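You operate a simulated robot arm through the tools that you are given. There is no shell and no other tool. Be economical: measure what you need, move in short steps, check, and stop when the job is done.

You are at the controls of a simulated robot arm. One attempt, no reset.

JOB
Scrub the gate hinge half with the wet brush and let it dry on the rack.
Fine: Wait till no drop is left, press the lid back on the water tub and put the brush back.

It is judged by the outcome, as a careful person would: the job done as asked, and still so three seconds after it is handed in. It fails if anything else is knocked over, pushed out of place, dropped, spilled or broken. Lids that push on must go on centred and level and be pressed home; caps that screw on are set level and turned clockwise until they are tight.

ROBOT AND FRAMES
A 6-joint arm with a two-finger parallel gripper, fixed in place. Base frame: the origin is at the foot of the arm, x ahead of it, y to its left, z up; the work surface is at about z = 0.86. Readings come in m, rad, newtons and seconds.
With the tool pointing down near the work surface it reaches from about 0.36 to 0.82 m from the base axis. Its first joint turns from -2.897 to 2.897 rad. Payload 3.91 kg.
The TCP is the grasp point between the finger pads, 0.03 m short of the fingertips. In the tool frame z runs along the fingers and y along their closing line. Largest opening 0.11 m; finger width 0.02, thickness 0.01; the body of the gripper, 0.048 by 0.112 m, starts 0.055 m behind the TCP.
Orientation is that of the tool frame in the base frame, as a unit quaternion [w, x, y, z]. With the fingers straight down and closing along the base's y, the tool's x points along the base's -x, its y along +y and its z along -z.

CONTROLS
- The arm moves only by the tool send_rows. Its argument "plan" is a list of rows, each an object of numbers (a shift or turn left out is 0, a gripper value left out holds the last): "wx", "wy", "wz": the turn, a rotation vector about the base's x, y, z in rad; "x", "y", "z": the shift along the base's x, y, z in m; "fingers": the finger opening in m, from 0 to 0.11. In form: [{"wx": .., "wy": .., "wz": .., "x": .., "y": .., "z": .., "fingers": ..}, ...]. A call has 1 to 20 rows; each row shifts and turns the commanded pose from where the row before left it. Each row takes 0.2 s and may step no farther than 0.05 m and 0.15 rad from the row before; otherwise, or with a gripper value out of range, the whole call is refused. Where a pose cannot be reached the arm comes as near as it can. A force on the tool above 40 N (or 10 N above the force at the start of the call, whichever is more), or a blocked arm, ends the call early, and 0.2 s more pass. Each finger travels about 0.045 m/s and halts on what it meets, pressing with about 35 N; the grip force reading is that of the motor and also rises with nothing between the fingers. The clock runs only during rows and for 0.2 s after the last one: add rows that do not move to give the fingers time. It gives the time, the measured TCP pose, the force on the tool (base axes), the opening and the grip force at its end, in the units of the frame above (readings bear some noise).
- Cameras (640 x 400 px; columns grow to the right, rows downward): "scene" is fixed at [0.3999, -0.501, 1.4943]; the picture's right is [1.00, -0.03, 0.00], its down [-0.01, -0.40, -0.91] and it looks along [0.03, 0.91, -0.40] (base axes); focal length 346 px, centre (320, 200). "wrist" rides on the gripper at [0.077, 0.007, -0.114] in the tool frame; the picture's right is [-0.09, 1.00, 0.00], its down [-0.80, -0.07, -0.59] and it looks along [-0.59, -0.05, 0.80] (tool axes); focal length 270 px, centre (320, 200). There is no depth. A picture from a camera that has moved, and an enlarged one, comes with that camera's place and axes in the base frame and with its lens.
- camera(camera): a new picture of that camera. The clock stands still meanwhile.
- raise_lower(by): slides the trunk up (or, below 0, down) by that many m; the arm rides with it, the base frame stays. It gives what a move gives, with no picture.
- enlarge(camera, box): a new picture of the part [left, top, right, bottom] of that camera's present view, enlarged. The clock stands still meanwhile.
- finish_job(): hands the job in; it is judged then, once.

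Work in short steps. Places have to be worked out from the pictures, the camera data and where the tool is seen: move nearer, look again, correct. Check each grasp and each placing, and mend what went wrong. You have 120 turns and 76 pictures in all, those below and enlarged ones among them. Open the gripper and draw the arm clear of the work before you hand the job in, unless the task says otherwise; then end with one line.

The tools are called after "Emit:" as name(argument=value, ...) on one line, values as JSON. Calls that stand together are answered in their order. send_rows: Moves the arm, as the interface text tells. Its arguments: {"type":"object","properties":{"plan":{"type":"array","items":{"type":"object","properties":{"wx":{"type":"number"},"wy":{"type":"number"},"wz":{"type":"number"},"x":{"type":"number"},"y":{"type":"number"},"z":{"type":"number"},"fingers":{"type":"number"}}}}},"required":["plan"]} The other tools are called the same way: raise_lower (by) slides the trunk up or down; camera (camera) takes a picture; enlarge (camera, box) takes an enlarged picture of a part of a camera's view; finish_job () hands the job in.

At the start:

```text
time: 0.0
tcp_pos: [0.4405, 0.2436, 1.186]
tcp_rot: [0.0, 0.0, 1.0, 0.0]
wrist_force: [0.8, -0.8, -0.5]
opening: 0.1101
grip_force: 0.0
trunk travel left (down, up): [-0.55, 0.06]
```

scene: 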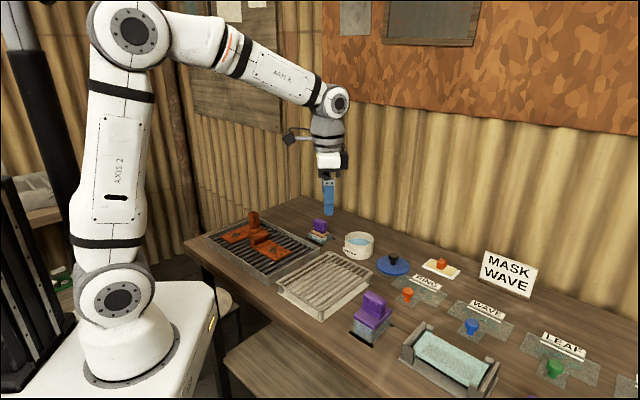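
wrist: 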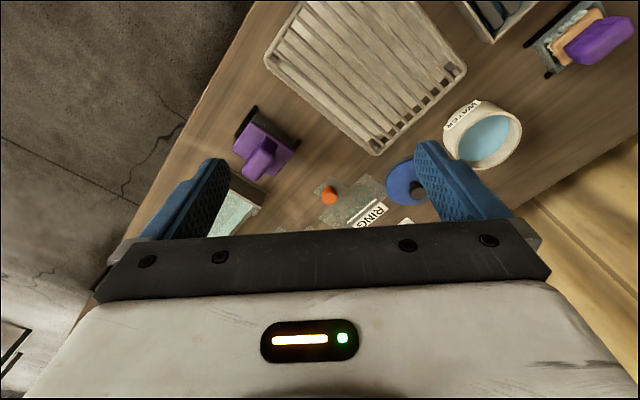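

I'll start by looking closer at the bench to identify the objects.

Emit:
enlarge(camera="scene", box=[180, 190, 420, 340])

Emit:
enlarge(camera="scene", box=[340, 220, 640, 400])

```text
2.67 times, centred on (300, 265) of scene
camera zoom: at [0.3999, -0.501, 1.4943], right [1.0, -0.03, 0.0], down [-0.01, -0.4, -0.91], along [0.03, 0.91, -0.4], focal length 922 px, centre (373, 27)
```

zoom: 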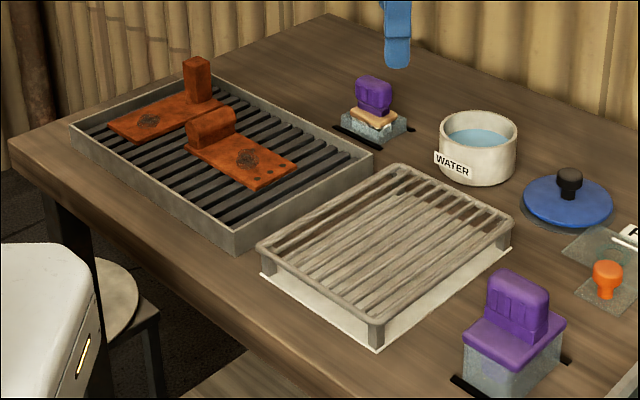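

```text
2.13 times, centred on (490, 310) of scene
camera zoom: at [0.3999, -0.501, 1.4943], right [1.0, -0.03, 0.0], down [-0.01, -0.4, -0.91], along [0.03, 0.91, -0.4], focal length 737 px, centre (-43, -35)
```

zoom: 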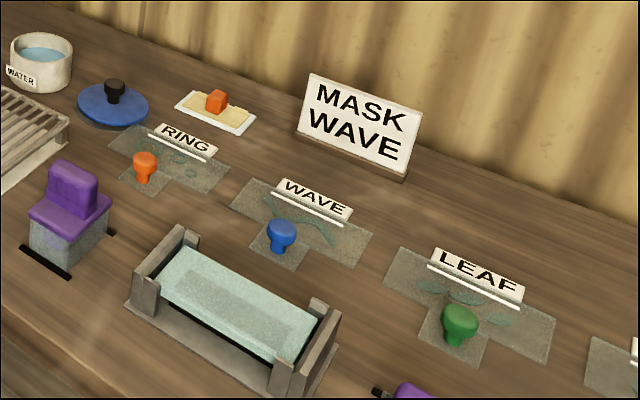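

The dark tray holds two rusty hinge halves and the pale rack is at about (0.44, 0.27). The tub is near (0.56, 0.48), its lid near (0.66, 0.41), and one brush sits near (0.44, 0.58). I'll swing the wrist camera over to see the tray, brush and tub.

Emit:
send_rows(plan=[{"x": -0.021, "y": 0.006, "wz": 0.133}, {"x": -0.021, "y": 0.006, "wz": 0.133}, {"x": -0.021, "y": 0.006, "wz": 0.133}, {"x": -0.021, "y": 0.006, "wz": 0.133}, {"x": -0.021, "y": 0.006, "wz": 0.133}, {"x": -0.021, "y": 0.006, "wz": 0.133}, {"x": -0.021, "y": 0.006, "wz": 0.133}, {"x": -0.021, "y": 0.006, "wz": 0.133}, {"x": -0.021, "y": 0.006, "wz": 0.133}])

Emit:
camera(camera="wrist")

Emit:
enlarge(camera="scene", box=[190, 195, 350, 295])

```text
time: 2.0
tcp_pos: [0.2528, 0.2988, 1.1859]
tcp_rot: [0.0, -0.564, 0.826, 0.0]
wrist_force: [0.4, 0.9, 0.1]
opening: 0.1102
grip_force: 0.0
trunk travel left (down, up): [-0.55, 0.06]
```

```text
71 pictures are left
camera wrist: at [0.2191, 0.2295, 1.3005], right [-0.9, 0.44, 0.0], down [0.36, 0.72, 0.59], along [0.26, 0.53, -0.8], focal length 270 px, centre (320, 200)
```

wrist: 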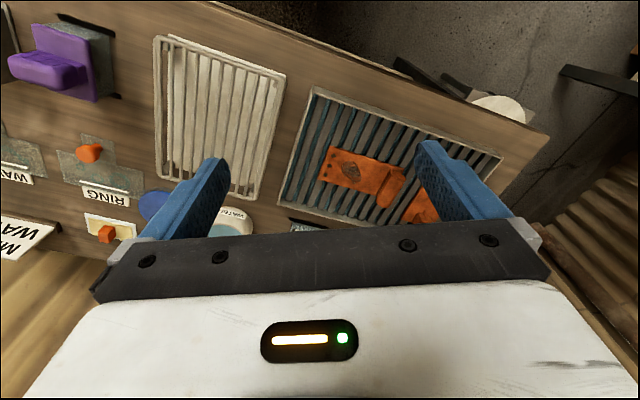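

```text
4.00 times, centred on (270, 245) of scene
camera zoom: at [0.3999, -0.501, 1.4943], right [1.0, -0.03, 0.0], down [-0.01, -0.4, -0.91], along [0.03, 0.91, -0.4], focal length 1382 px, centre (520, 20)
```

zoom: 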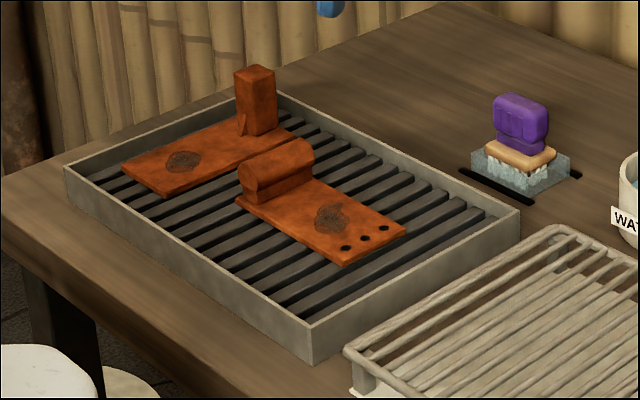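

The barrel-and-three-holes piece looks like the hinge half, and the other has an upright post. Next I'll look closely at the brushes and the other purple-topped items.

Emit:
enlarge(camera="scene", box=[296, 205, 376, 255])

Emit:
enlarge(camera="scene", box=[330, 270, 450, 345])

Emit:
enlarge(camera="scene", box=[480, 300, 640, 400])

```text
8.00 times, centred on (336, 230) of scene
camera zoom: at [0.3999, -0.501, 1.4943], right [1.0, -0.03, 0.0], down [-0.01, -0.4, -0.91], along [0.03, 0.91, -0.4], focal length 2765 px, centre (192, -40)
```

zoom: 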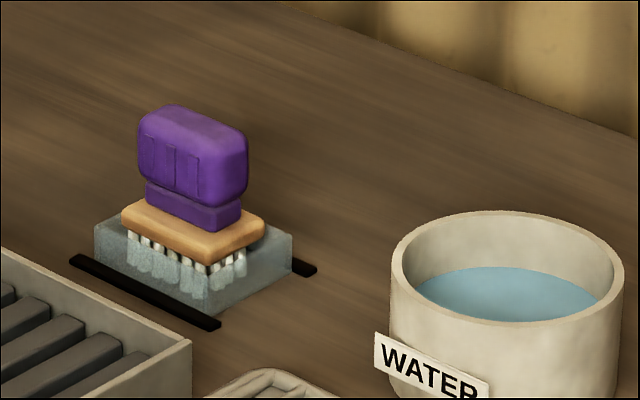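

```text
5.33 times, centred on (390, 308) of scene
camera zoom: at [0.3999, -0.501, 1.4943], right [1.0, -0.03, 0.0], down [-0.01, -0.4, -0.91], along [0.03, 0.91, -0.4], focal length 1843 px, centre (-53, -373)
```

zoom: 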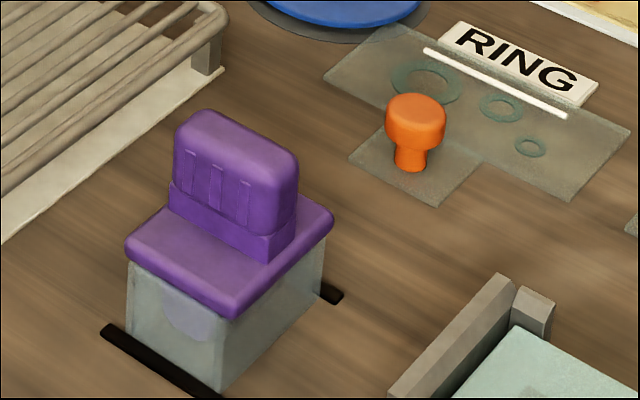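

```text
4.00 times, centred on (560, 350) of scene
camera zoom: at [0.3999, -0.501, 1.4943], right [1.0, -0.03, 0.0], down [-0.01, -0.4, -0.91], along [0.03, 0.91, -0.4], focal length 1382 px, centre (-640, -400)
```

zoom: 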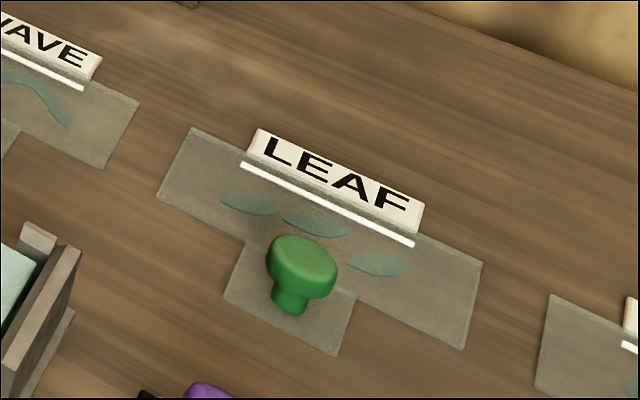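

The scrub brush (with bristles) sits in its glassy holder by the tub. I'll hover over it for a near-vertical view.

Emit:
send_rows(plan=[{"x": 0.02, "y": 0.028, "z": -0.004}, {"x": 0.02, "y": 0.028, "z": -0.004}, {"x": 0.02, "y": 0.028, "z": -0.004}, {"x": 0.02, "y": 0.028, "z": -0.004}, {"x": 0.02, "y": 0.028, "z": -0.004}, {"x": 0.02, "y": 0.028, "z": -0.004}, {"x": 0.02, "y": 0.028, "z": -0.004}, {"x": 0.02, "y": 0.028, "z": -0.004}])

Emit:
camera(camera="wrist")

```text
time: 3.8
tcp_pos: [0.4119, 0.5214, 1.1535]
tcp_rot: [-0.001, -0.564, 0.826, 0.0]
wrist_force: [-0.2, 0.1, 0.5]
opening: 0.1098
grip_force: 0.0
trunk travel left (down, up): [-0.55, 0.06]
```

```text
66 pictures are left
camera wrist: at [0.3788, 0.4524, 1.2681], right [-0.9, 0.45, 0.0], down [0.36, 0.72, 0.59], along [0.26, 0.53, -0.8], focal length 270 px, centre (320, 200)
```

wrist: 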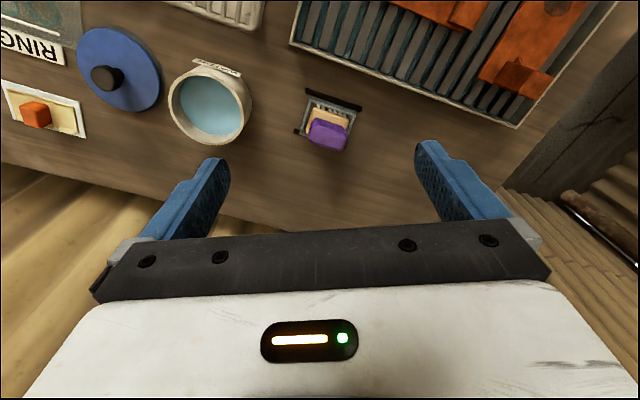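

Emit:
enlarge(camera="wrist", box=[280, 80, 376, 160])

Emit:
enlarge(camera="wrist", box=[60, 10, 260, 160])

```text
5.00 times, centred on (328, 120) of wrist
camera zoom: at [0.3788, 0.4524, 1.2681], right [-0.9, 0.45, 0.0], down [0.36, 0.72, 0.59], along [0.26, 0.53, -0.8], focal length 1351 px, centre (280, 600)
```

zoom: 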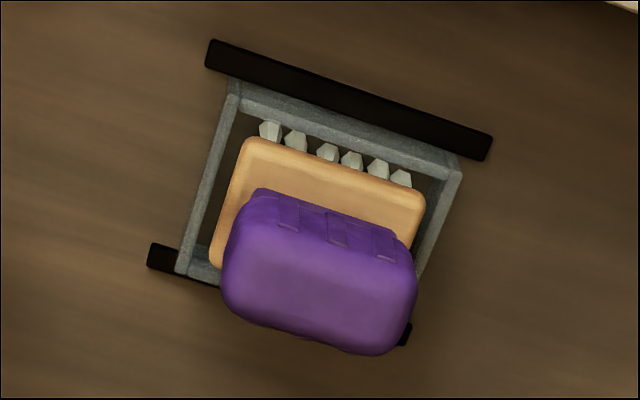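

```text
2.67 times, centred on (160, 85) of wrist
camera zoom: at [0.3788, 0.4524, 1.2681], right [-0.9, 0.45, 0.0], down [0.36, 0.72, 0.59], along [0.26, 0.53, -0.8], focal length 721 px, centre (747, 507)
```

zoom: 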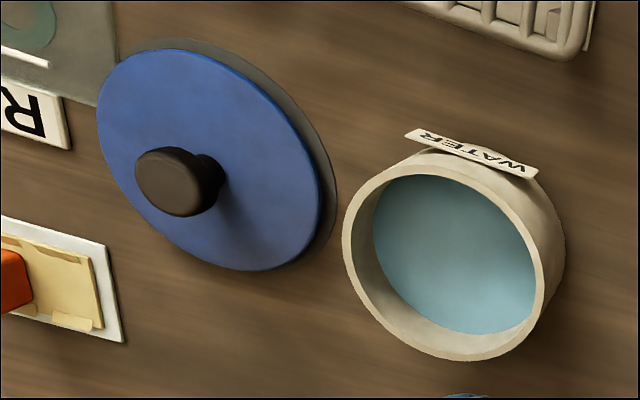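

Triangulating both views puts the brush handle's top centre near (0.435, 0.589, 0.936) with its long axis at about 135°. The tub's rim centre is near (0.559, 0.487, 0.92). I'll rotate to close across the handle and stop above it.

Emit:
send_rows(plan=[{"x": 0.0028, "y": 0.0085, "z": -0.0154, "wz": 0.145}, {"x": 0.0028, "y": 0.0085, "z": -0.0154, "wz": 0.145}, {"x": 0.0028, "y": 0.0085, "z": -0.0154, "wz": 0.145}, {"x": 0.0028, "y": 0.0085, "z": -0.0154, "wz": 0.145}, {"x": 0.0028, "y": 0.0085, "z": -0.0154, "wz": 0.145}, {"x": 0.0028, "y": 0.0085, "z": -0.0154, "wz": 0.145}, {"x": 0.0028, "y": 0.0085, "z": -0.0154, "wz": 0.145}, {"x": 0.0028, "y": 0.0085, "z": -0.0154, "wz": 0.145}])

Emit:
camera(camera="wrist")

Emit:
enlarge(camera="scene", box=[276, 180, 372, 240])

```text
time: 5.6
tcp_pos: [0.436, 0.5906, 1.0296]
tcp_rot: [0.0, 0.925, -0.38, 0.0]
wrist_force: [-0.8, -0.1, 0.0]
opening: 0.1101
grip_force: 0.0
trunk travel left (down, up): [-0.55, 0.06]
```

```text
63 pictures are left
camera wrist: at [0.4864, 0.5311, 1.1445], right [-0.76, -0.65, 0.0], down [-0.52, 0.61, 0.59], along [-0.38, 0.45, -0.8], focal length 270 px, centre (320, 200)
```

wrist: 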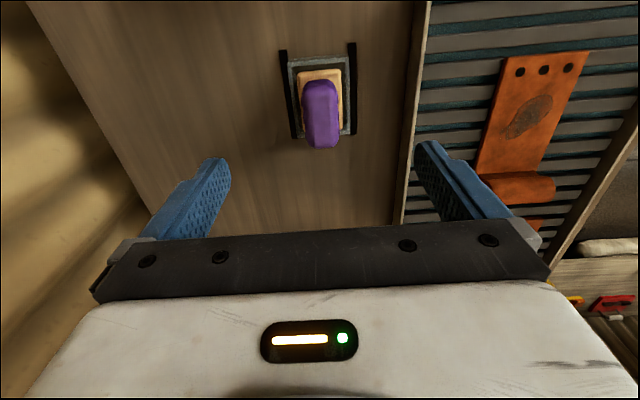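

```text
6.67 times, centred on (324, 210) of scene
camera zoom: at [0.3999, -0.501, 1.4943], right [1.0, -0.03, 0.0], down [-0.01, -0.4, -0.91], along [0.03, 0.91, -0.4], focal length 2304 px, centre (293, 133)
```

zoom: 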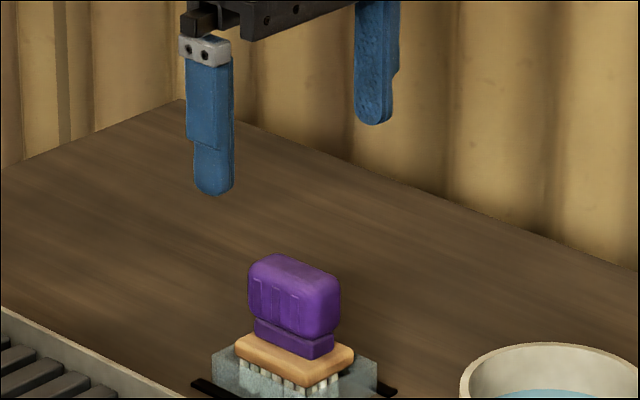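

Handle is centred between the fingers (about (0.438, 0.587)). I'll nudge, descend to z≈0.929 and close.

Emit:
send_rows(plan=[{"x": 0.0005, "y": -0.001, "z": -0.025}, {"x": 0.0005, "y": -0.001, "z": -0.025}, {"z": -0.025}, {"z": -0.025}, {"fingers": 0.0}, {"fingers": 0.0}, {"fingers": 0.0}, {"fingers": 0.0}, {"fingers": 0.0}, {"fingers": 0.0}])

Emit:
enlarge(camera="scene", box=[276, 190, 372, 250])

```text
time: 7.8
tcp_pos: [0.4351, 0.5892, 0.93]
tcp_rot: [0.0, 0.924, -0.382, 0.0]
wrist_force: [-0.4, -0.9, 0.5]
opening: 0.0278
grip_force: 34.9
trunk travel left (down, up): [-0.55, 0.06]
```

```text
6.67 times, centred on (324, 220) of scene
camera zoom: at [0.3999, -0.501, 1.4943], right [1.0, -0.03, 0.0], down [-0.01, -0.4, -0.91], along [0.03, 0.91, -0.4], focal length 2304 px, centre (293, 67)
```

zoom: 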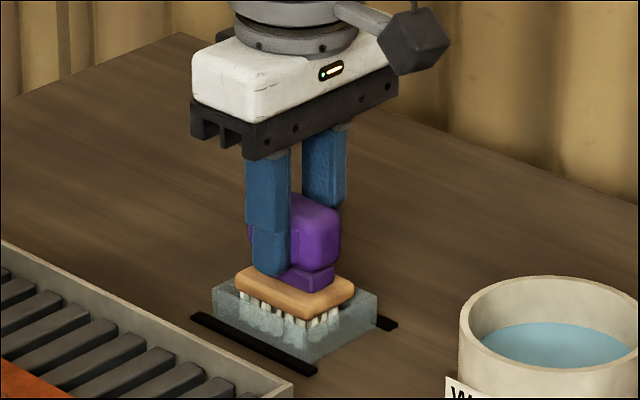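

Gripped at opening 0.028. Lifting straight up, noting the holder pose (0.4351, 0.5892, 0.930) for the return.

Emit:
send_rows(plan=[{"z": 0.01}, {"z": 0.02}, {"z": 0.03}, {"z": 0.04}])

Emit:
enlarge(camera="scene", box=[276, 185, 404, 265])

Emit:
camera(camera="wrist")

```text
time: 8.8
tcp_pos: [0.437, 0.5886, 1.0304]
tcp_rot: [0.0, 0.924, -0.382, -0.001]
wrist_force: [-0.3, -0.3, -2.3]
opening: 0.0278
grip_force: 34.7
trunk travel left (down, up): [-0.55, 0.06]
```

```text
5.00 times, centred on (340, 225) of scene
camera zoom: at [0.3999, -0.501, 1.4943], right [1.0, -0.03, 0.0], down [-0.01, -0.4, -0.91], along [0.03, 0.91, -0.4], focal length 1728 px, centre (220, 75)
```

zoom: 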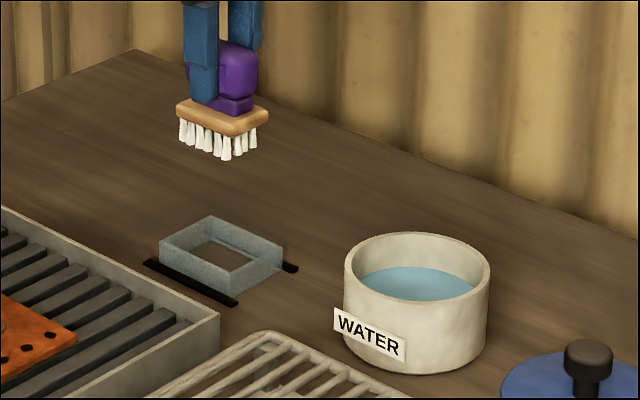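

```text
59 pictures are left
camera wrist: at [0.4871, 0.5292, 1.1453], right [-0.77, -0.64, 0.0], down [-0.52, 0.62, 0.59], along [-0.38, 0.46, -0.8], focal length 270 px, centre (320, 200)
```

wrist: 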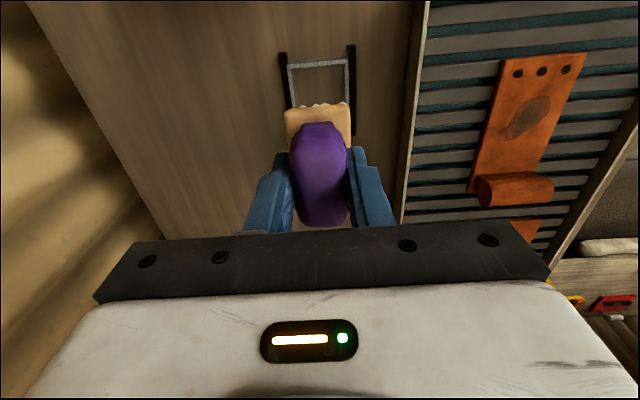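

The brush is held level, with bristle tips about 0.069 m below the TCP. I'll move over the tub centre near (0.56, 0.487) and check before dipping.

Emit:
send_rows(plan=[{"x": 0.025, "y": -0.02}, {"x": 0.025, "y": -0.02}, {"x": 0.025, "y": -0.02}, {"x": 0.025, "y": -0.021}, {"x": 0.023, "y": -0.021}, {}])

Emit:
camera(camera="wrist")

Emit:
enlarge(camera="scene", box=[310, 195, 438, 275])

```text
time: 10.2
tcp_pos: [0.5574, 0.4868, 1.0306]
tcp_rot: [-0.001, 0.924, -0.382, 0.0]
wrist_force: [0.1, 0.1, -1.3]
opening: 0.0276
grip_force: 35.1
trunk travel left (down, up): [-0.55, 0.06]
```

```text
58 pictures are left
camera wrist: at [0.6083, 0.4273, 1.1444], right [-0.77, -0.64, 0.0], down [-0.52, 0.62, 0.59], along [-0.38, 0.45, -0.8], focal length 270 px, centre (320, 200)
```

wrist: 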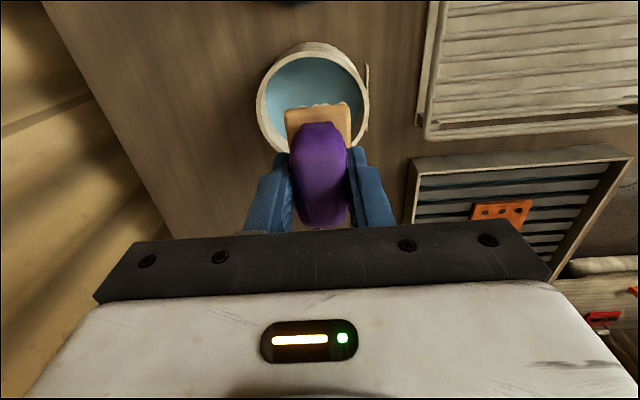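

```text
5.00 times, centred on (374, 235) of scene
camera zoom: at [0.3999, -0.501, 1.4943], right [1.0, -0.03, 0.0], down [-0.01, -0.4, -0.91], along [0.03, 0.91, -0.4], focal length 1728 px, centre (50, 25)
```

zoom: 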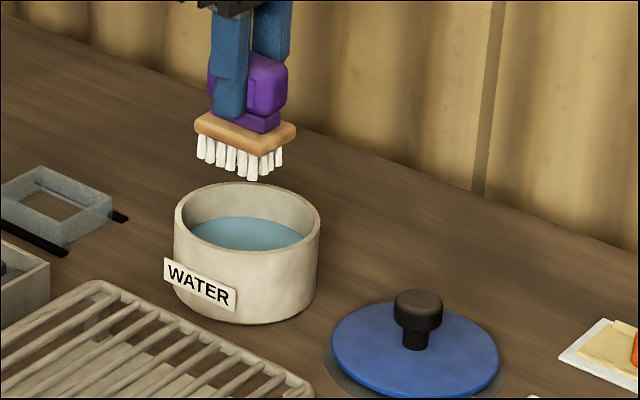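

Tub centre looks about 5 mm farther out, so I'll correct that and dip the bristles into the water, with a small swirl-free dwell. Then lift to just above the surface to drain.

Emit:
send_rows(plan=[{"x": 0.005, "y": 0.003}, {"z": -0.02}, {"z": -0.02}, {"z": -0.02}, {"z": -0.012}, {"z": -0.01}, {}, {}, {}])

Emit:
enlarge(camera="scene", box=[310, 195, 438, 275])

```text
time: 11.7
tcp_pos: [0.5668, 0.4912, 0.9593]
tcp_rot: [-0.007, 0.924, -0.382, 0.003]
wrist_force: [-5.8, -4.9, 17.9]
opening: 0.0276
grip_force: 35.3
trunk travel left (down, up): [-0.55, 0.06]
stopped in row 7: the force on the tool passed its limit (the readings are from after the stop); the commanded pose is now the measured one
```

```text
5.00 times, centred on (374, 235) of scene
camera zoom: at [0.3999, -0.501, 1.4943], right [1.0, -0.03, 0.0], down [-0.01, -0.4, -0.91], along [0.03, 0.91, -0.4], focal length 1728 px, centre (50, 25)
```

zoom: 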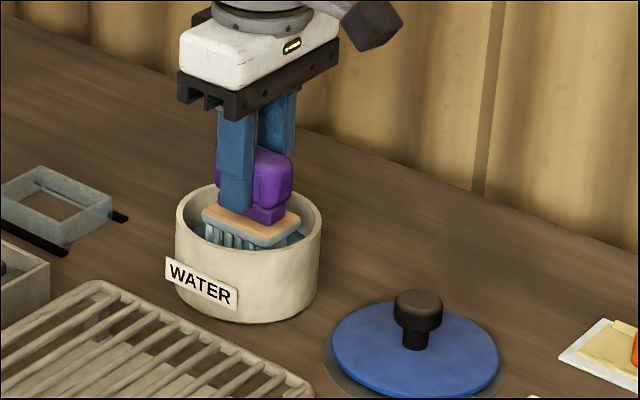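

The bristles have turned wet-coloured and bottomed out at TCP 0.959. Lifting slowly and holding above the water to drip off.

Emit:
send_rows(plan=[{"x": -0.002, "y": -0.002, "z": 0.01}, {"x": -0.002, "z": 0.02}, {"z": 0.025}, {"z": 0.02}, {}, {}, {}, {}, {}])

Emit:
enlarge(camera="scene", box=[310, 195, 438, 275])

```text
time: 13.7
tcp_pos: [0.5638, 0.4901, 1.0299]
tcp_rot: [-0.004, 0.924, -0.382, 0.002]
wrist_force: [0.7, 0.2, -2.5]
opening: 0.0275
grip_force: 35.3
trunk travel left (down, up): [-0.55, 0.06]
```

```text
5.00 times, centred on (374, 235) of scene
camera zoom: at [0.3999, -0.501, 1.4943], right [1.0, -0.03, 0.0], down [-0.01, -0.4, -0.91], along [0.03, 0.91, -0.4], focal length 1728 px, centre (50, 25)
```

zoom: 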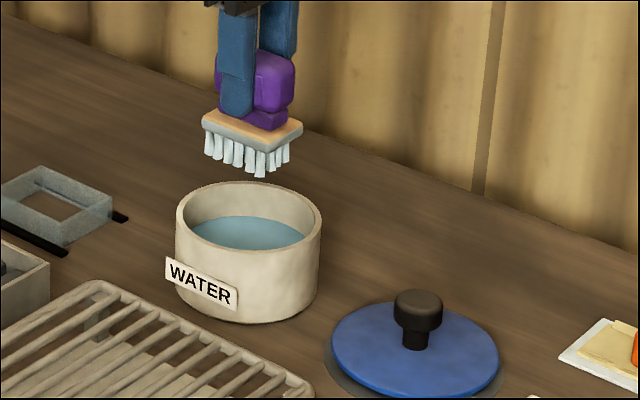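

The brush is wet and not dripping. The dark spot on the hinge plate triangulates to about (0.278, 0.4725, 0.891), so I'll carry the brush over there, staying high.

Emit:
send_rows(plan=[{"x": -0.036, "y": -0.0022}, {"x": -0.036, "y": -0.0022}, {"x": -0.036, "y": -0.0022}, {"x": -0.036, "y": -0.0022}, {"x": -0.036, "y": -0.0022}, {"x": -0.036, "y": -0.0022}, {"x": -0.036, "y": -0.0022}, {"x": -0.034, "y": -0.0022}, {}])

Emit:
enlarge(camera="scene", box=[190, 180, 350, 280])

Emit:
camera(camera="wrist")

```text
time: 15.7
tcp_pos: [0.2758, 0.4732, 1.0295]
tcp_rot: [-0.006, 0.924, -0.382, 0.003]
wrist_force: [-0.2, -0.3, -2.4]
opening: 0.0276
grip_force: 35.2
trunk travel left (down, up): [-0.55, 0.06]
```

```text
4.00 times, centred on (270, 230) of scene
camera zoom: at [0.3999, -0.501, 1.4943], right [1.0, -0.03, 0.0], down [-0.01, -0.4, -0.91], along [0.03, 0.91, -0.4], focal length 1382 px, centre (520, 80)
```

zoom: 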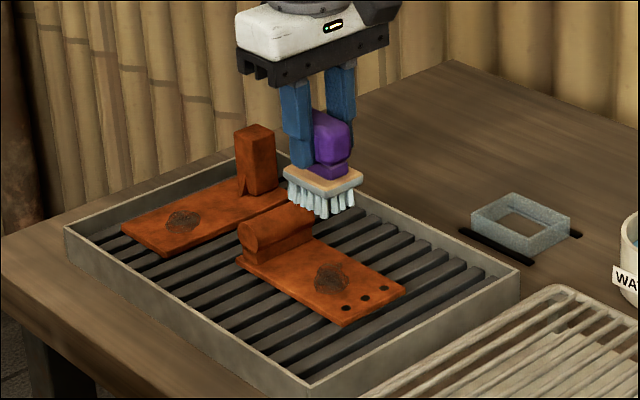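

```text
53 pictures are left
camera wrist: at [0.3249, 0.4124, 1.1444], right [-0.77, -0.64, -0.01], down [-0.52, 0.61, 0.6], along [-0.38, 0.46, -0.8], focal length 270 px, centre (320, 200)
```

wrist: 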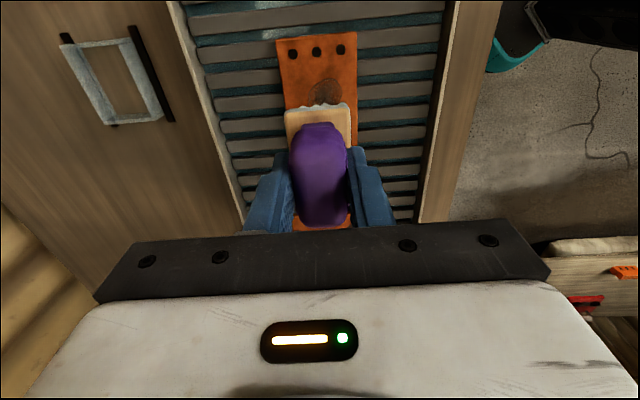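

The brush is well lined up with the plate. I'll descend until the bristles touch (expected TCP z≈0.960).

Emit:
send_rows(plan=[{"x": 0.003, "y": -0.004, "z": -0.02}, {"z": -0.02}, {"z": -0.015}, {"z": -0.006}, {"z": -0.004}, {"z": -0.003}, {}])

Emit:
enlarge(camera="scene", box=[210, 195, 306, 255])

```text
time: 17.2
tcp_pos: [0.2792, 0.4684, 0.9631]
tcp_rot: [-0.004, 0.924, -0.381, 0.002]
wrist_force: [0.0, 0.6, -2.4]
opening: 0.0278
grip_force: 35.0
trunk travel left (down, up): [-0.55, 0.06]
```

```text
6.67 times, centred on (258, 225) of scene
camera zoom: at [0.3999, -0.501, 1.4943], right [1.0, -0.03, 0.0], down [-0.01, -0.4, -0.91], along [0.03, 0.91, -0.4], focal length 2304 px, centre (733, 33)
```

zoom: 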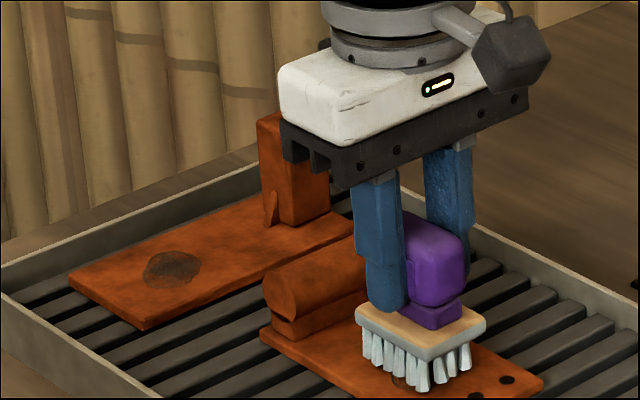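

Not in contact yet (force unchanged). Lower in small steps.

Emit:
send_rows(plan=[{"z": -0.002}, {"z": -0.002}, {"z": -0.002}, {}])

Emit:
enlarge(camera="scene", box=[234, 215, 298, 255])

```text
time: 18.2
tcp_pos: [0.2792, 0.468, 0.9581]
tcp_rot: [-0.007, 0.924, -0.382, 0.002]
wrist_force: [2.9, -1.2, 25.8]
opening: 0.0274
grip_force: 35.2
trunk travel left (down, up): [-0.55, 0.06]
```

```text
10.00 times, centred on (266, 235) of scene
camera zoom: at [0.3999, -0.501, 1.4943], right [1.0, -0.03, 0.0], down [-0.01, -0.4, -0.91], along [0.03, 0.91, -0.4], focal length 3456 px, centre (860, -150)
```

zoom: 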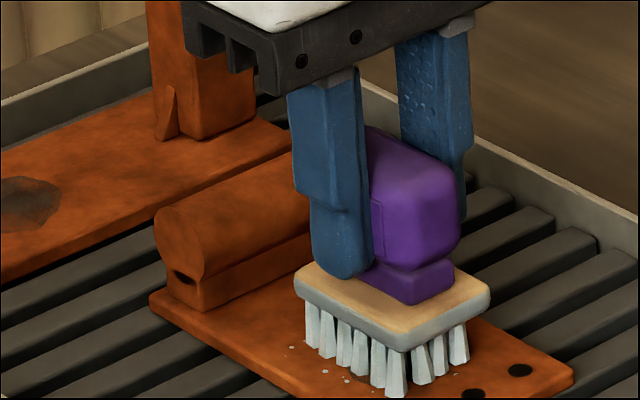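

Contact at about 0.959, pressing 28 N, which is too hard. I'll ease off and begin gentle strokes along the plate (direction (0.7, -0.7)), staying clear of the barrel.

Emit:
send_rows(plan=[{"z": 0.002}, {"x": 0.006, "y": -0.006}, {"x": 0.006, "y": -0.006}, {"x": -0.006, "y": 0.006}, {"x": -0.006, "y": 0.006}, {"x": -0.006, "y": 0.006}, {"x": -0.006, "y": 0.006}, {"x": 0.006, "y": -0.006}, {"x": 0.006, "y": -0.006}])

Emit:
enlarge(camera="scene", box=[210, 205, 306, 265])

```text
time: 20.2
tcp_pos: [0.2783, 0.4688, 0.9584]
tcp_rot: [-0.007, 0.924, -0.382, 0.003]
wrist_force: [-7.3, 9.1, 16.6]
opening: 0.0279
grip_force: 35.2
trunk travel left (down, up): [-0.55, 0.06]
```

```text
6.67 times, centred on (258, 235) of scene
camera zoom: at [0.3999, -0.501, 1.4943], right [1.0, -0.03, 0.0], down [-0.01, -0.4, -0.91], along [0.03, 0.91, -0.4], focal length 2304 px, centre (733, -33)
```

zoom: 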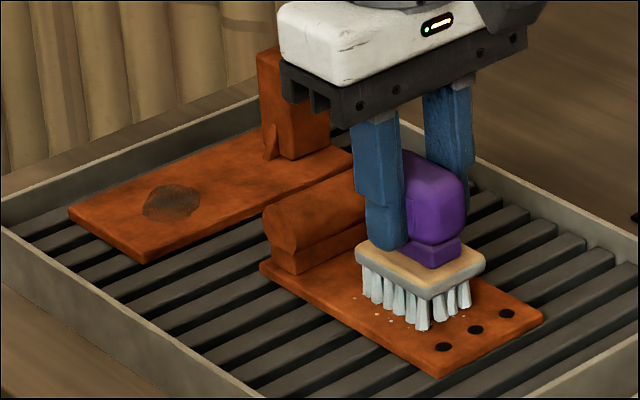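

The hinge stays put while the bristles work. More strokes, with small lateral offsets so the whole spot gets covered.

Emit:
send_rows(plan=[{"x": -0.005, "y": -0.005}, {"x": 0.007, "y": -0.007}, {"x": 0.007, "y": -0.007}, {"x": -0.007, "y": 0.007}, {"x": -0.007, "y": 0.007}, {"x": -0.007, "y": 0.007}, {"x": -0.005, "y": 0.005}, {"x": 0.006, "y": -0.006}, {"x": 0.006, "y": -0.006}, {"x": 0.005, "y": 0.005}, {"x": 0.005, "y": 0.005}, {"x": 0.007, "y": -0.007}, {"x": 0.007, "y": -0.007}, {"x": -0.007, "y": 0.007}, {"x": -0.007, "y": 0.007}, {"x": -0.007, "y": 0.007}, {"x": -0.005, "y": 0.005}, {"x": 0.006, "y": -0.006}, {"x": 0.006, "y": -0.006}, {"x": -0.005, "y": -0.005}])

Emit:
send_rows(plan=[{"z": 0.01}, {"z": 0.02}, {"z": 0.03}, {"z": 0.03}, {}])

Emit:
enlarge(camera="scene", box=[210, 205, 306, 265])

```text
time: 24.4
tcp_pos: [0.2816, 0.4686, 0.9595]
tcp_rot: [-0.006, 0.924, -0.382, 0.002]
wrist_force: [5.3, 3.3, 10.8]
opening: 0.0277
grip_force: 35.0
trunk travel left (down, up): [-0.55, 0.06]
```

```text
time: 25.6
tcp_pos: [0.28, 0.469, 1.0479]
tcp_rot: [-0.005, 0.924, -0.382, 0.002]
wrist_force: [0.8, 0.1, -2.3]
opening: 0.0277
grip_force: 34.5
trunk travel left (down, up): [-0.55, 0.06]
```

```text
6.67 times, centred on (258, 235) of scene
camera zoom: at [0.3999, -0.501, 1.4943], right [1.0, -0.03, 0.0], down [-0.01, -0.4, -0.91], along [0.03, 0.91, -0.4], focal length 2304 px, centre (733, -33)
```

zoom: 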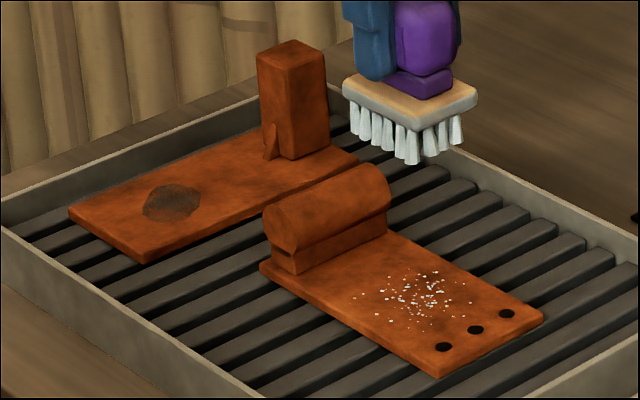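

The dark spot is nearly gone and water drops lie on the plate. Let me look for remnants.

Emit:
enlarge(camera="scene", box=[246, 236, 294, 266])

```text
13.33 times, centred on (270, 251) of scene
camera zoom: at [0.3999, -0.501, 1.4943], right [1.0, -0.03, 0.0], down [-0.01, -0.4, -0.91], along [0.03, 0.91, -0.4], focal length 4608 px, centre (987, -480)
```

zoom: 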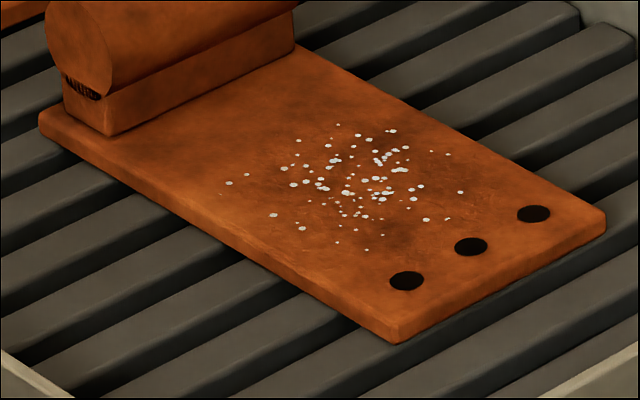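

The spot has gone, save perhaps a faint shade near the holes. I'll do one more round shifted a few millimetres that way to be sure.

Emit:
send_rows(plan=[{"x": 0.003, "y": -0.003, "z": -0.03}, {"z": -0.03}, {"z": -0.02}, {"z": -0.006}, {"z": -0.0035}, {"x": 0.006, "y": -0.006}, {"x": 0.006, "y": 0.006}, {"x": -0.006, "y": 0.006}, {"x": -0.006, "y": -0.006}, {"x": -0.006, "y": -0.006}, {"x": 0.006, "y": -0.006}, {"x": 0.006, "y": -0.006}, {"x": 0.006, "y": 0.006}, {"x": 0.003, "y": 0.003}, {"x": -0.006, "y": 0.006}, {"x": -0.006, "y": 0.006}, {"x": -0.006, "y": -0.006}, {"x": 0.005, "y": -0.005}])

Emit:
send_rows(plan=[{"x": -0.004, "y": -0.004}, {"x": 0.006, "y": -0.006}, {"x": 0.006, "y": -0.006}, {"x": -0.006, "y": 0.006}, {"x": -0.006, "y": 0.006}, {"x": -0.006, "y": 0.006}, {"x": 0.004, "y": 0.004}, {"x": 0.006, "y": -0.006}, {"x": 0.006, "y": -0.006}, {"x": -0.006, "y": 0.006}, {"x": -0.006, "y": 0.006}, {"z": 0.01}, {"z": 0.02}, {"z": 0.03}, {"z": 0.03}, {}])

Emit:
enlarge(camera="scene", box=[246, 236, 294, 266])

```text
time: 29.4
tcp_pos: [0.2856, 0.4581, 0.9587]
tcp_rot: [-0.005, 0.924, -0.382, 0.002]
wrist_force: [0.4, -1.1, -0.6]
opening: 0.028
grip_force: 35.5
trunk travel left (down, up): [-0.55, 0.06]
```

```text
time: 32.9
tcp_pos: [0.279, 0.4631, 1.0495]
tcp_rot: [-0.005, 0.924, -0.382, 0.002]
wrist_force: [0.2, 0.3, -2.1]
opening: 0.0277
grip_force: 34.9
trunk travel left (down, up): [-0.55, 0.06]
```

```text
13.33 times, centred on (270, 251) of scene
camera zoom: at [0.3999, -0.501, 1.4943], right [1.0, -0.03, 0.0], down [-0.01, -0.4, -0.91], along [0.03, 0.91, -0.4], focal length 4608 px, centre (987, -480)
```

zoom: 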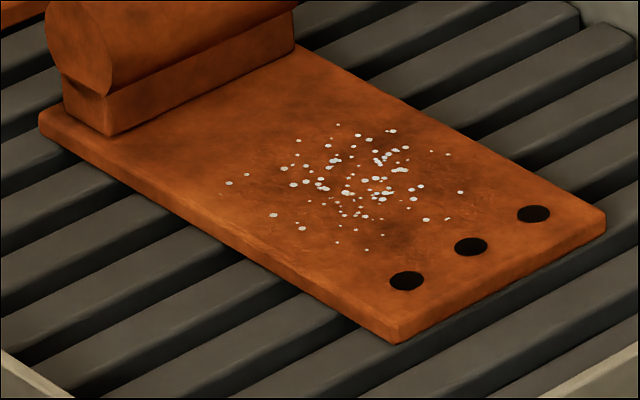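

No change, so what's left is just the metal's texture: scrubbed. Now returning the brush to its holder, hovering first.

Emit:
send_rows(plan=[{"x": 0.026, "y": 0.021}, {"x": 0.026, "y": 0.021}, {"x": 0.026, "y": 0.021}, {"x": 0.026, "y": 0.021}, {"x": 0.026, "y": 0.021}, {"x": 0.0261, "y": 0.0211, "z": -0.02}, {}])

Emit:
camera(camera="wrist")

Emit:
enlarge(camera="scene", box=[276, 185, 372, 245])

```text
time: 34.5
tcp_pos: [0.4367, 0.5918, 1.0309]
tcp_rot: [-0.005, 0.924, -0.382, 0.002]
wrist_force: [0.0, 0.3, -2.4]
opening: 0.0278
grip_force: 35.1
trunk travel left (down, up): [-0.55, 0.06]
```

```text
46 pictures are left
camera wrist: at [0.4849, 0.5312, 1.145], right [-0.77, -0.64, -0.01], down [-0.52, 0.61, 0.59], along [-0.38, 0.46, -0.8], focal length 270 px, centre (320, 200)
```

wrist: 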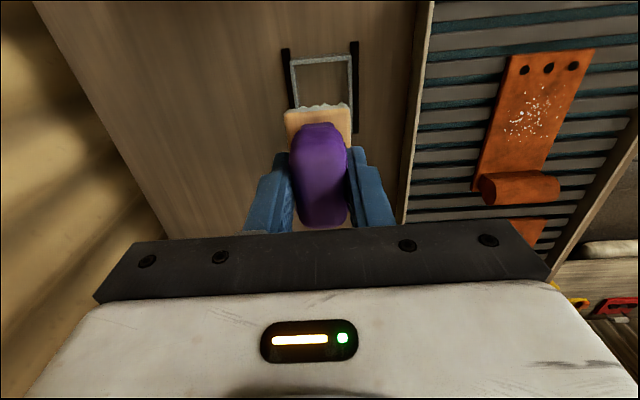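

```text
6.67 times, centred on (324, 215) of scene
camera zoom: at [0.3999, -0.501, 1.4943], right [1.0, -0.03, 0.0], down [-0.01, -0.4, -0.91], along [0.03, 0.91, -0.4], focal length 2304 px, centre (293, 100)
```

zoom: 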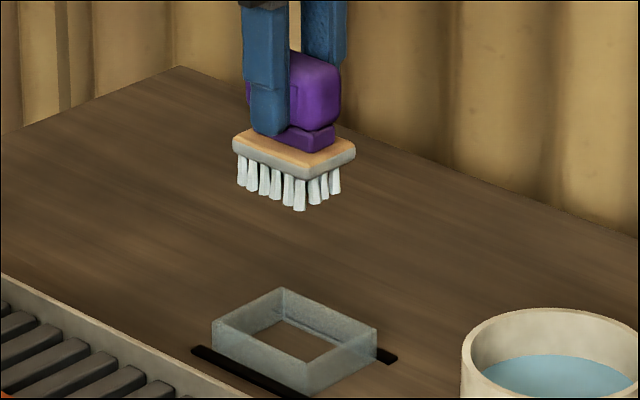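

Slight tool tilt (about 0.011 rad) and 2–3 mm offset crept in. I'll correct both, then lower toward the holder.

Emit:
send_rows(plan=[{"wx": -0.0077, "wy": 0.0076, "x": -0.0014, "y": -0.0026}, {}, {"z": -0.02}, {"z": -0.02}, {"z": -0.015}, {}])

Emit:
camera(camera="wrist")

Emit:
enlarge(camera="scene", box=[284, 200, 348, 240])

```text
time: 35.9
tcp_pos: [0.4352, 0.5857, 0.9734]
tcp_rot: [0.0, 0.924, -0.381, 0.0]
wrist_force: [0.0, 0.5, -2.1]
opening: 0.0278
grip_force: 34.5
trunk travel left (down, up): [-0.55, 0.06]
```

```text
44 pictures are left
camera wrist: at [0.4848, 0.5274, 1.0883], right [-0.77, -0.64, 0.0], down [-0.52, 0.62, 0.59], along [-0.38, 0.45, -0.8], focal length 270 px, centre (320, 200)
```

wrist: 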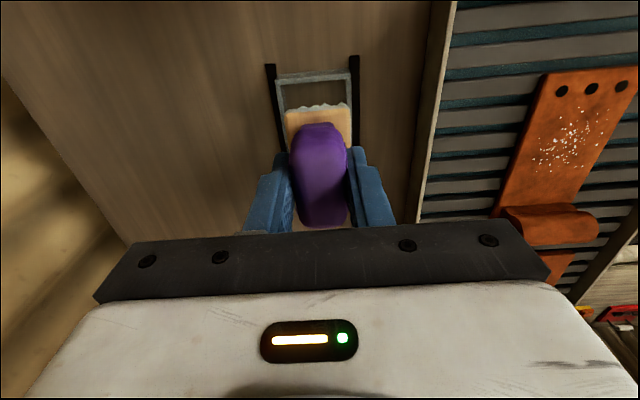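

```text
10.00 times, centred on (316, 220) of scene
camera zoom: at [0.3999, -0.501, 1.4943], right [1.0, -0.03, 0.0], down [-0.01, -0.4, -0.91], along [0.03, 0.91, -0.4], focal length 3456 px, centre (360, 0)
```

zoom: 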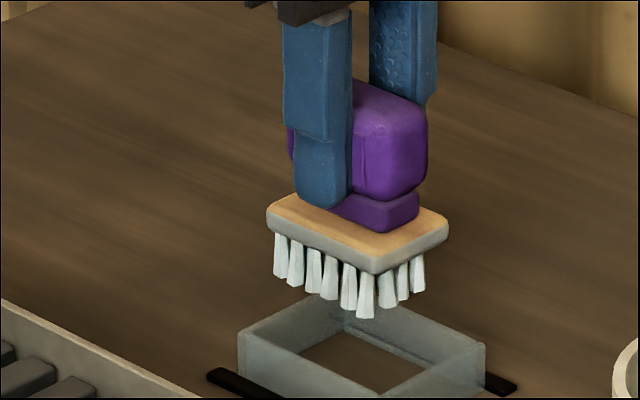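

Compared to the pick-up pose I'm ~3.5 mm short in y, and the picture agrees. Correct and lower to just above the frame.

Emit:
send_rows(plan=[{"y": 0.0034}, {}, {"z": -0.012}, {"z": -0.008}, {}])

Emit:
enlarge(camera="scene", box=[284, 210, 348, 250])

```text
time: 37.0
tcp_pos: [0.434, 0.5918, 0.9532]
tcp_rot: [0.0, 0.924, -0.382, 0.0]
wrist_force: [-0.5, -0.8, -1.8]
opening: 0.0277
grip_force: 35.2
trunk travel left (down, up): [-0.55, 0.06]
```

```text
10.00 times, centred on (316, 230) of scene
camera zoom: at [0.3999, -0.501, 1.4943], right [1.0, -0.03, 0.0], down [-0.01, -0.4, -0.91], along [0.03, 0.91, -0.4], focal length 3456 px, centre (360, -100)
```

zoom: 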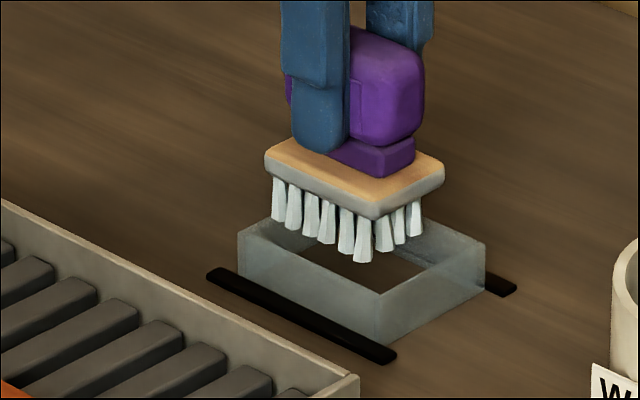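

Relative to the pick-up picture the brush is about 2.6 mm left of the frame's centre, along its long axis. I'll shift that way and recheck.

Emit:
send_rows(plan=[{"x": 0.0027, "y": -0.0027}, {}, {}])

Emit:
enlarge(camera="scene", box=[284, 210, 348, 250])

Emit:
enlarge(camera="wrist", box=[240, 40, 400, 140])

```text
time: 37.9
tcp_pos: [0.437, 0.5902, 0.9539]
tcp_rot: [0.0, 0.924, -0.382, 0.0]
wrist_force: [0.0, -0.5, -1.8]
opening: 0.0277
grip_force: 35.0
trunk travel left (down, up): [-0.55, 0.06]
```

```text
10.00 times, centred on (316, 230) of scene
camera zoom: at [0.3999, -0.501, 1.4943], right [1.0, -0.03, 0.0], down [-0.01, -0.4, -0.91], along [0.03, 0.91, -0.4], focal length 3456 px, centre (360, -100)
```

zoom: 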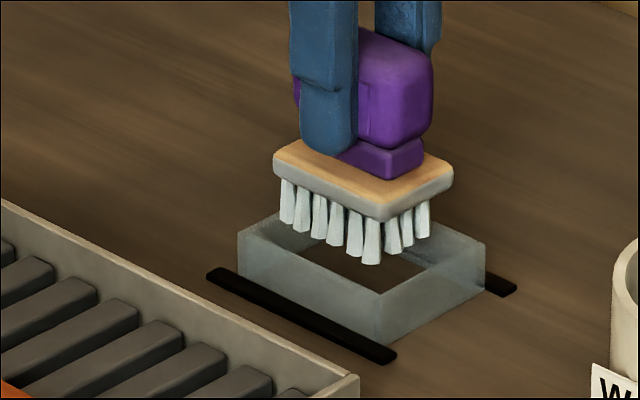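

```text
4.00 times, centred on (320, 90) of wrist
camera zoom: at [0.4869, 0.5287, 1.0689], right [-0.77, -0.64, 0.0], down [-0.52, 0.62, 0.59], along [-0.38, 0.46, -0.8], focal length 1081 px, centre (320, 640)
```

zoom: 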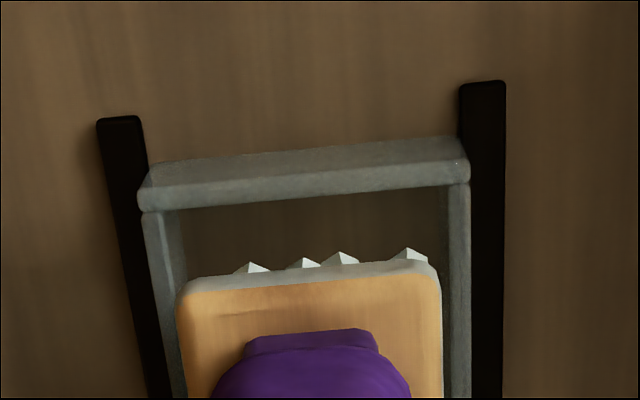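

Aligned within about 1 mm in both views. Lowering into the frame.

Emit:
send_rows(plan=[{"z": -0.01}, {"z": -0.007}, {"z": -0.004}, {"z": -0.002}, {}])

Emit:
enlarge(camera="scene", box=[284, 210, 348, 250])

```text
time: 39.0
tcp_pos: [0.4363, 0.5892, 0.931]
tcp_rot: [0.0, 0.924, -0.382, 0.0]
wrist_force: [-0.4, 0.6, -1.2]
opening: 0.0277
grip_force: 34.9
trunk travel left (down, up): [-0.55, 0.06]
```

```text
10.00 times, centred on (316, 230) of scene
camera zoom: at [0.3999, -0.501, 1.4943], right [1.0, -0.03, 0.0], down [-0.01, -0.4, -0.91], along [0.03, 0.91, -0.4], focal length 3456 px, centre (360, -100)
```

zoom: 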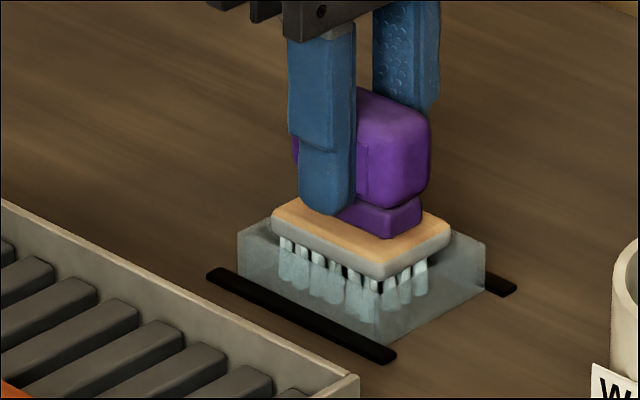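

The brush is inside the frame. One more millimetre until it bears, then open partly and withdraw.

Emit:
send_rows(plan=[{"z": -0.001}, {"z": -0.001}, {"fingers": 0.06}, {"fingers": 0.06}, {"fingers": 0.06}, {"z": 0.02}, {"z": 0.03}, {"z": 0.04}, {"z": 0.03}])

Emit:
enlarge(camera="scene", box=[264, 195, 360, 255])

Emit:
camera(camera="wrist")

```text
time: 41.0
tcp_pos: [0.4365, 0.5895, 1.0494]
tcp_rot: [-0.002, 0.924, -0.382, 0.001]
wrist_force: [0.5, -0.5, 0.0]
opening: 0.0601
grip_force: 0.0
trunk travel left (down, up): [-0.55, 0.06]
```

```text
6.67 times, centred on (312, 225) of scene
camera zoom: at [0.3999, -0.501, 1.4943], right [1.0, -0.03, 0.0], down [-0.01, -0.4, -0.91], along [0.03, 0.91, -0.4], focal length 2304 px, centre (373, 33)
```

zoom: 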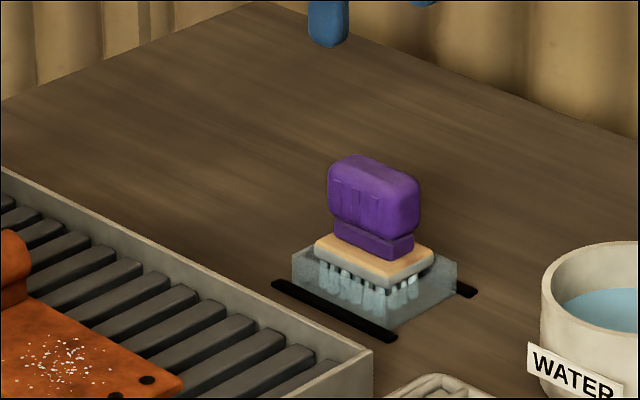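

```text
37 pictures are left
camera wrist: at [0.4861, 0.5291, 1.1638], right [-0.77, -0.64, 0.0], down [-0.52, 0.62, 0.59], along [-0.38, 0.46, -0.8], focal length 270 px, centre (320, 200)
```

wrist: 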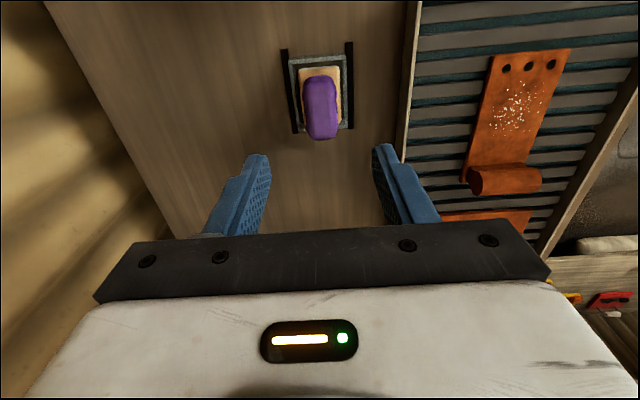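

The brush is back, upright in its holder. Next I'll move over the hinge's barrel, turning the gripper so it would close along the plate's length, and take a close look.

Emit:
send_rows(plan=[{"x": -0.019, "y": -0.0063, "z": 0.006, "wz": -0.1428}, {"x": -0.019, "y": -0.0063, "z": 0.006, "wz": -0.1428}, {"x": -0.019, "y": -0.0063, "z": 0.006, "wz": -0.1428}, {"x": -0.019, "y": -0.0063, "z": 0.006, "wz": -0.1428}, {"x": -0.019, "y": -0.0063, "z": 0.006, "wz": -0.1428}, {"x": -0.019, "y": -0.0063, "z": 0.006, "wz": -0.1428}, {"x": -0.019, "y": -0.0063, "z": 0.006, "wz": -0.1428}, {"x": -0.019, "y": -0.0063, "z": 0.006, "wz": -0.1428}, {"x": -0.019, "y": -0.0063, "z": 0.006, "wz": -0.1428}, {"x": -0.019, "y": -0.0063, "wz": -0.1428}, {"x": -0.019, "y": -0.0063, "wz": -0.1428}])

Emit:
camera(camera="wrist")

```text
time: 43.5
tcp_pos: [0.2261, 0.52, 1.1029]
tcp_rot: [0.0, -0.382, 0.924, 0.0]
wrist_force: [0.2, -0.2, -0.7]
opening: 0.06
grip_force: 0.1
trunk travel left (down, up): [-0.55, 0.06]
```

```text
36 pictures are left
camera wrist: at [0.1676, 0.4693, 1.2165], right [-0.64, 0.77, 0.0], down [0.62, 0.52, 0.59], along [0.46, 0.38, -0.8], focal length 270 px, centre (320, 200)
```

wrist: 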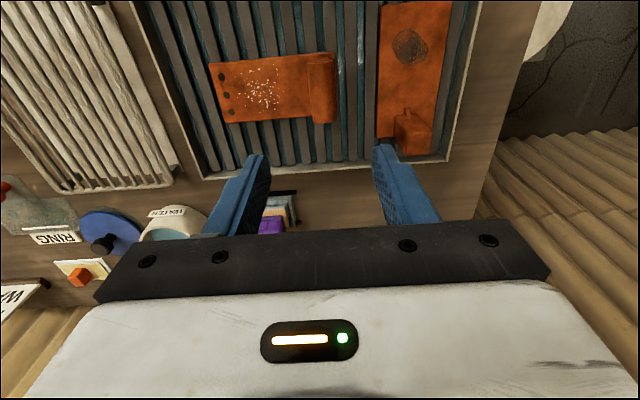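

Emit:
enlarge(camera="wrist", box=[190, 30, 382, 150])

Emit:
enlarge(camera="scene", box=[226, 215, 290, 255])

```text
3.33 times, centred on (286, 90) of wrist
camera zoom: at [0.1676, 0.4693, 1.2165], right [-0.64, 0.77, 0.0], down [0.62, 0.52, 0.59], along [0.46, 0.38, -0.8], focal length 901 px, centre (433, 567)
```

zoom: 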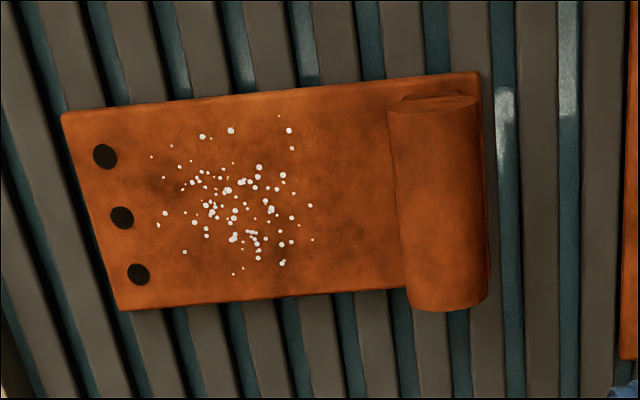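

```text
10.00 times, centred on (258, 235) of scene
camera zoom: at [0.3999, -0.501, 1.4943], right [1.0, -0.03, 0.0], down [-0.01, -0.4, -0.91], along [0.03, 0.91, -0.4], focal length 3456 px, centre (940, -150)
```

zoom: 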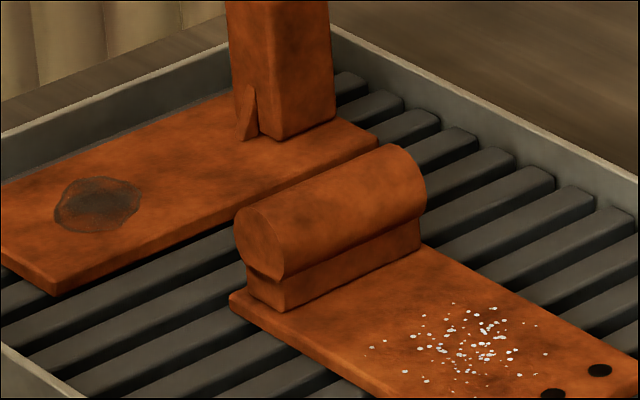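

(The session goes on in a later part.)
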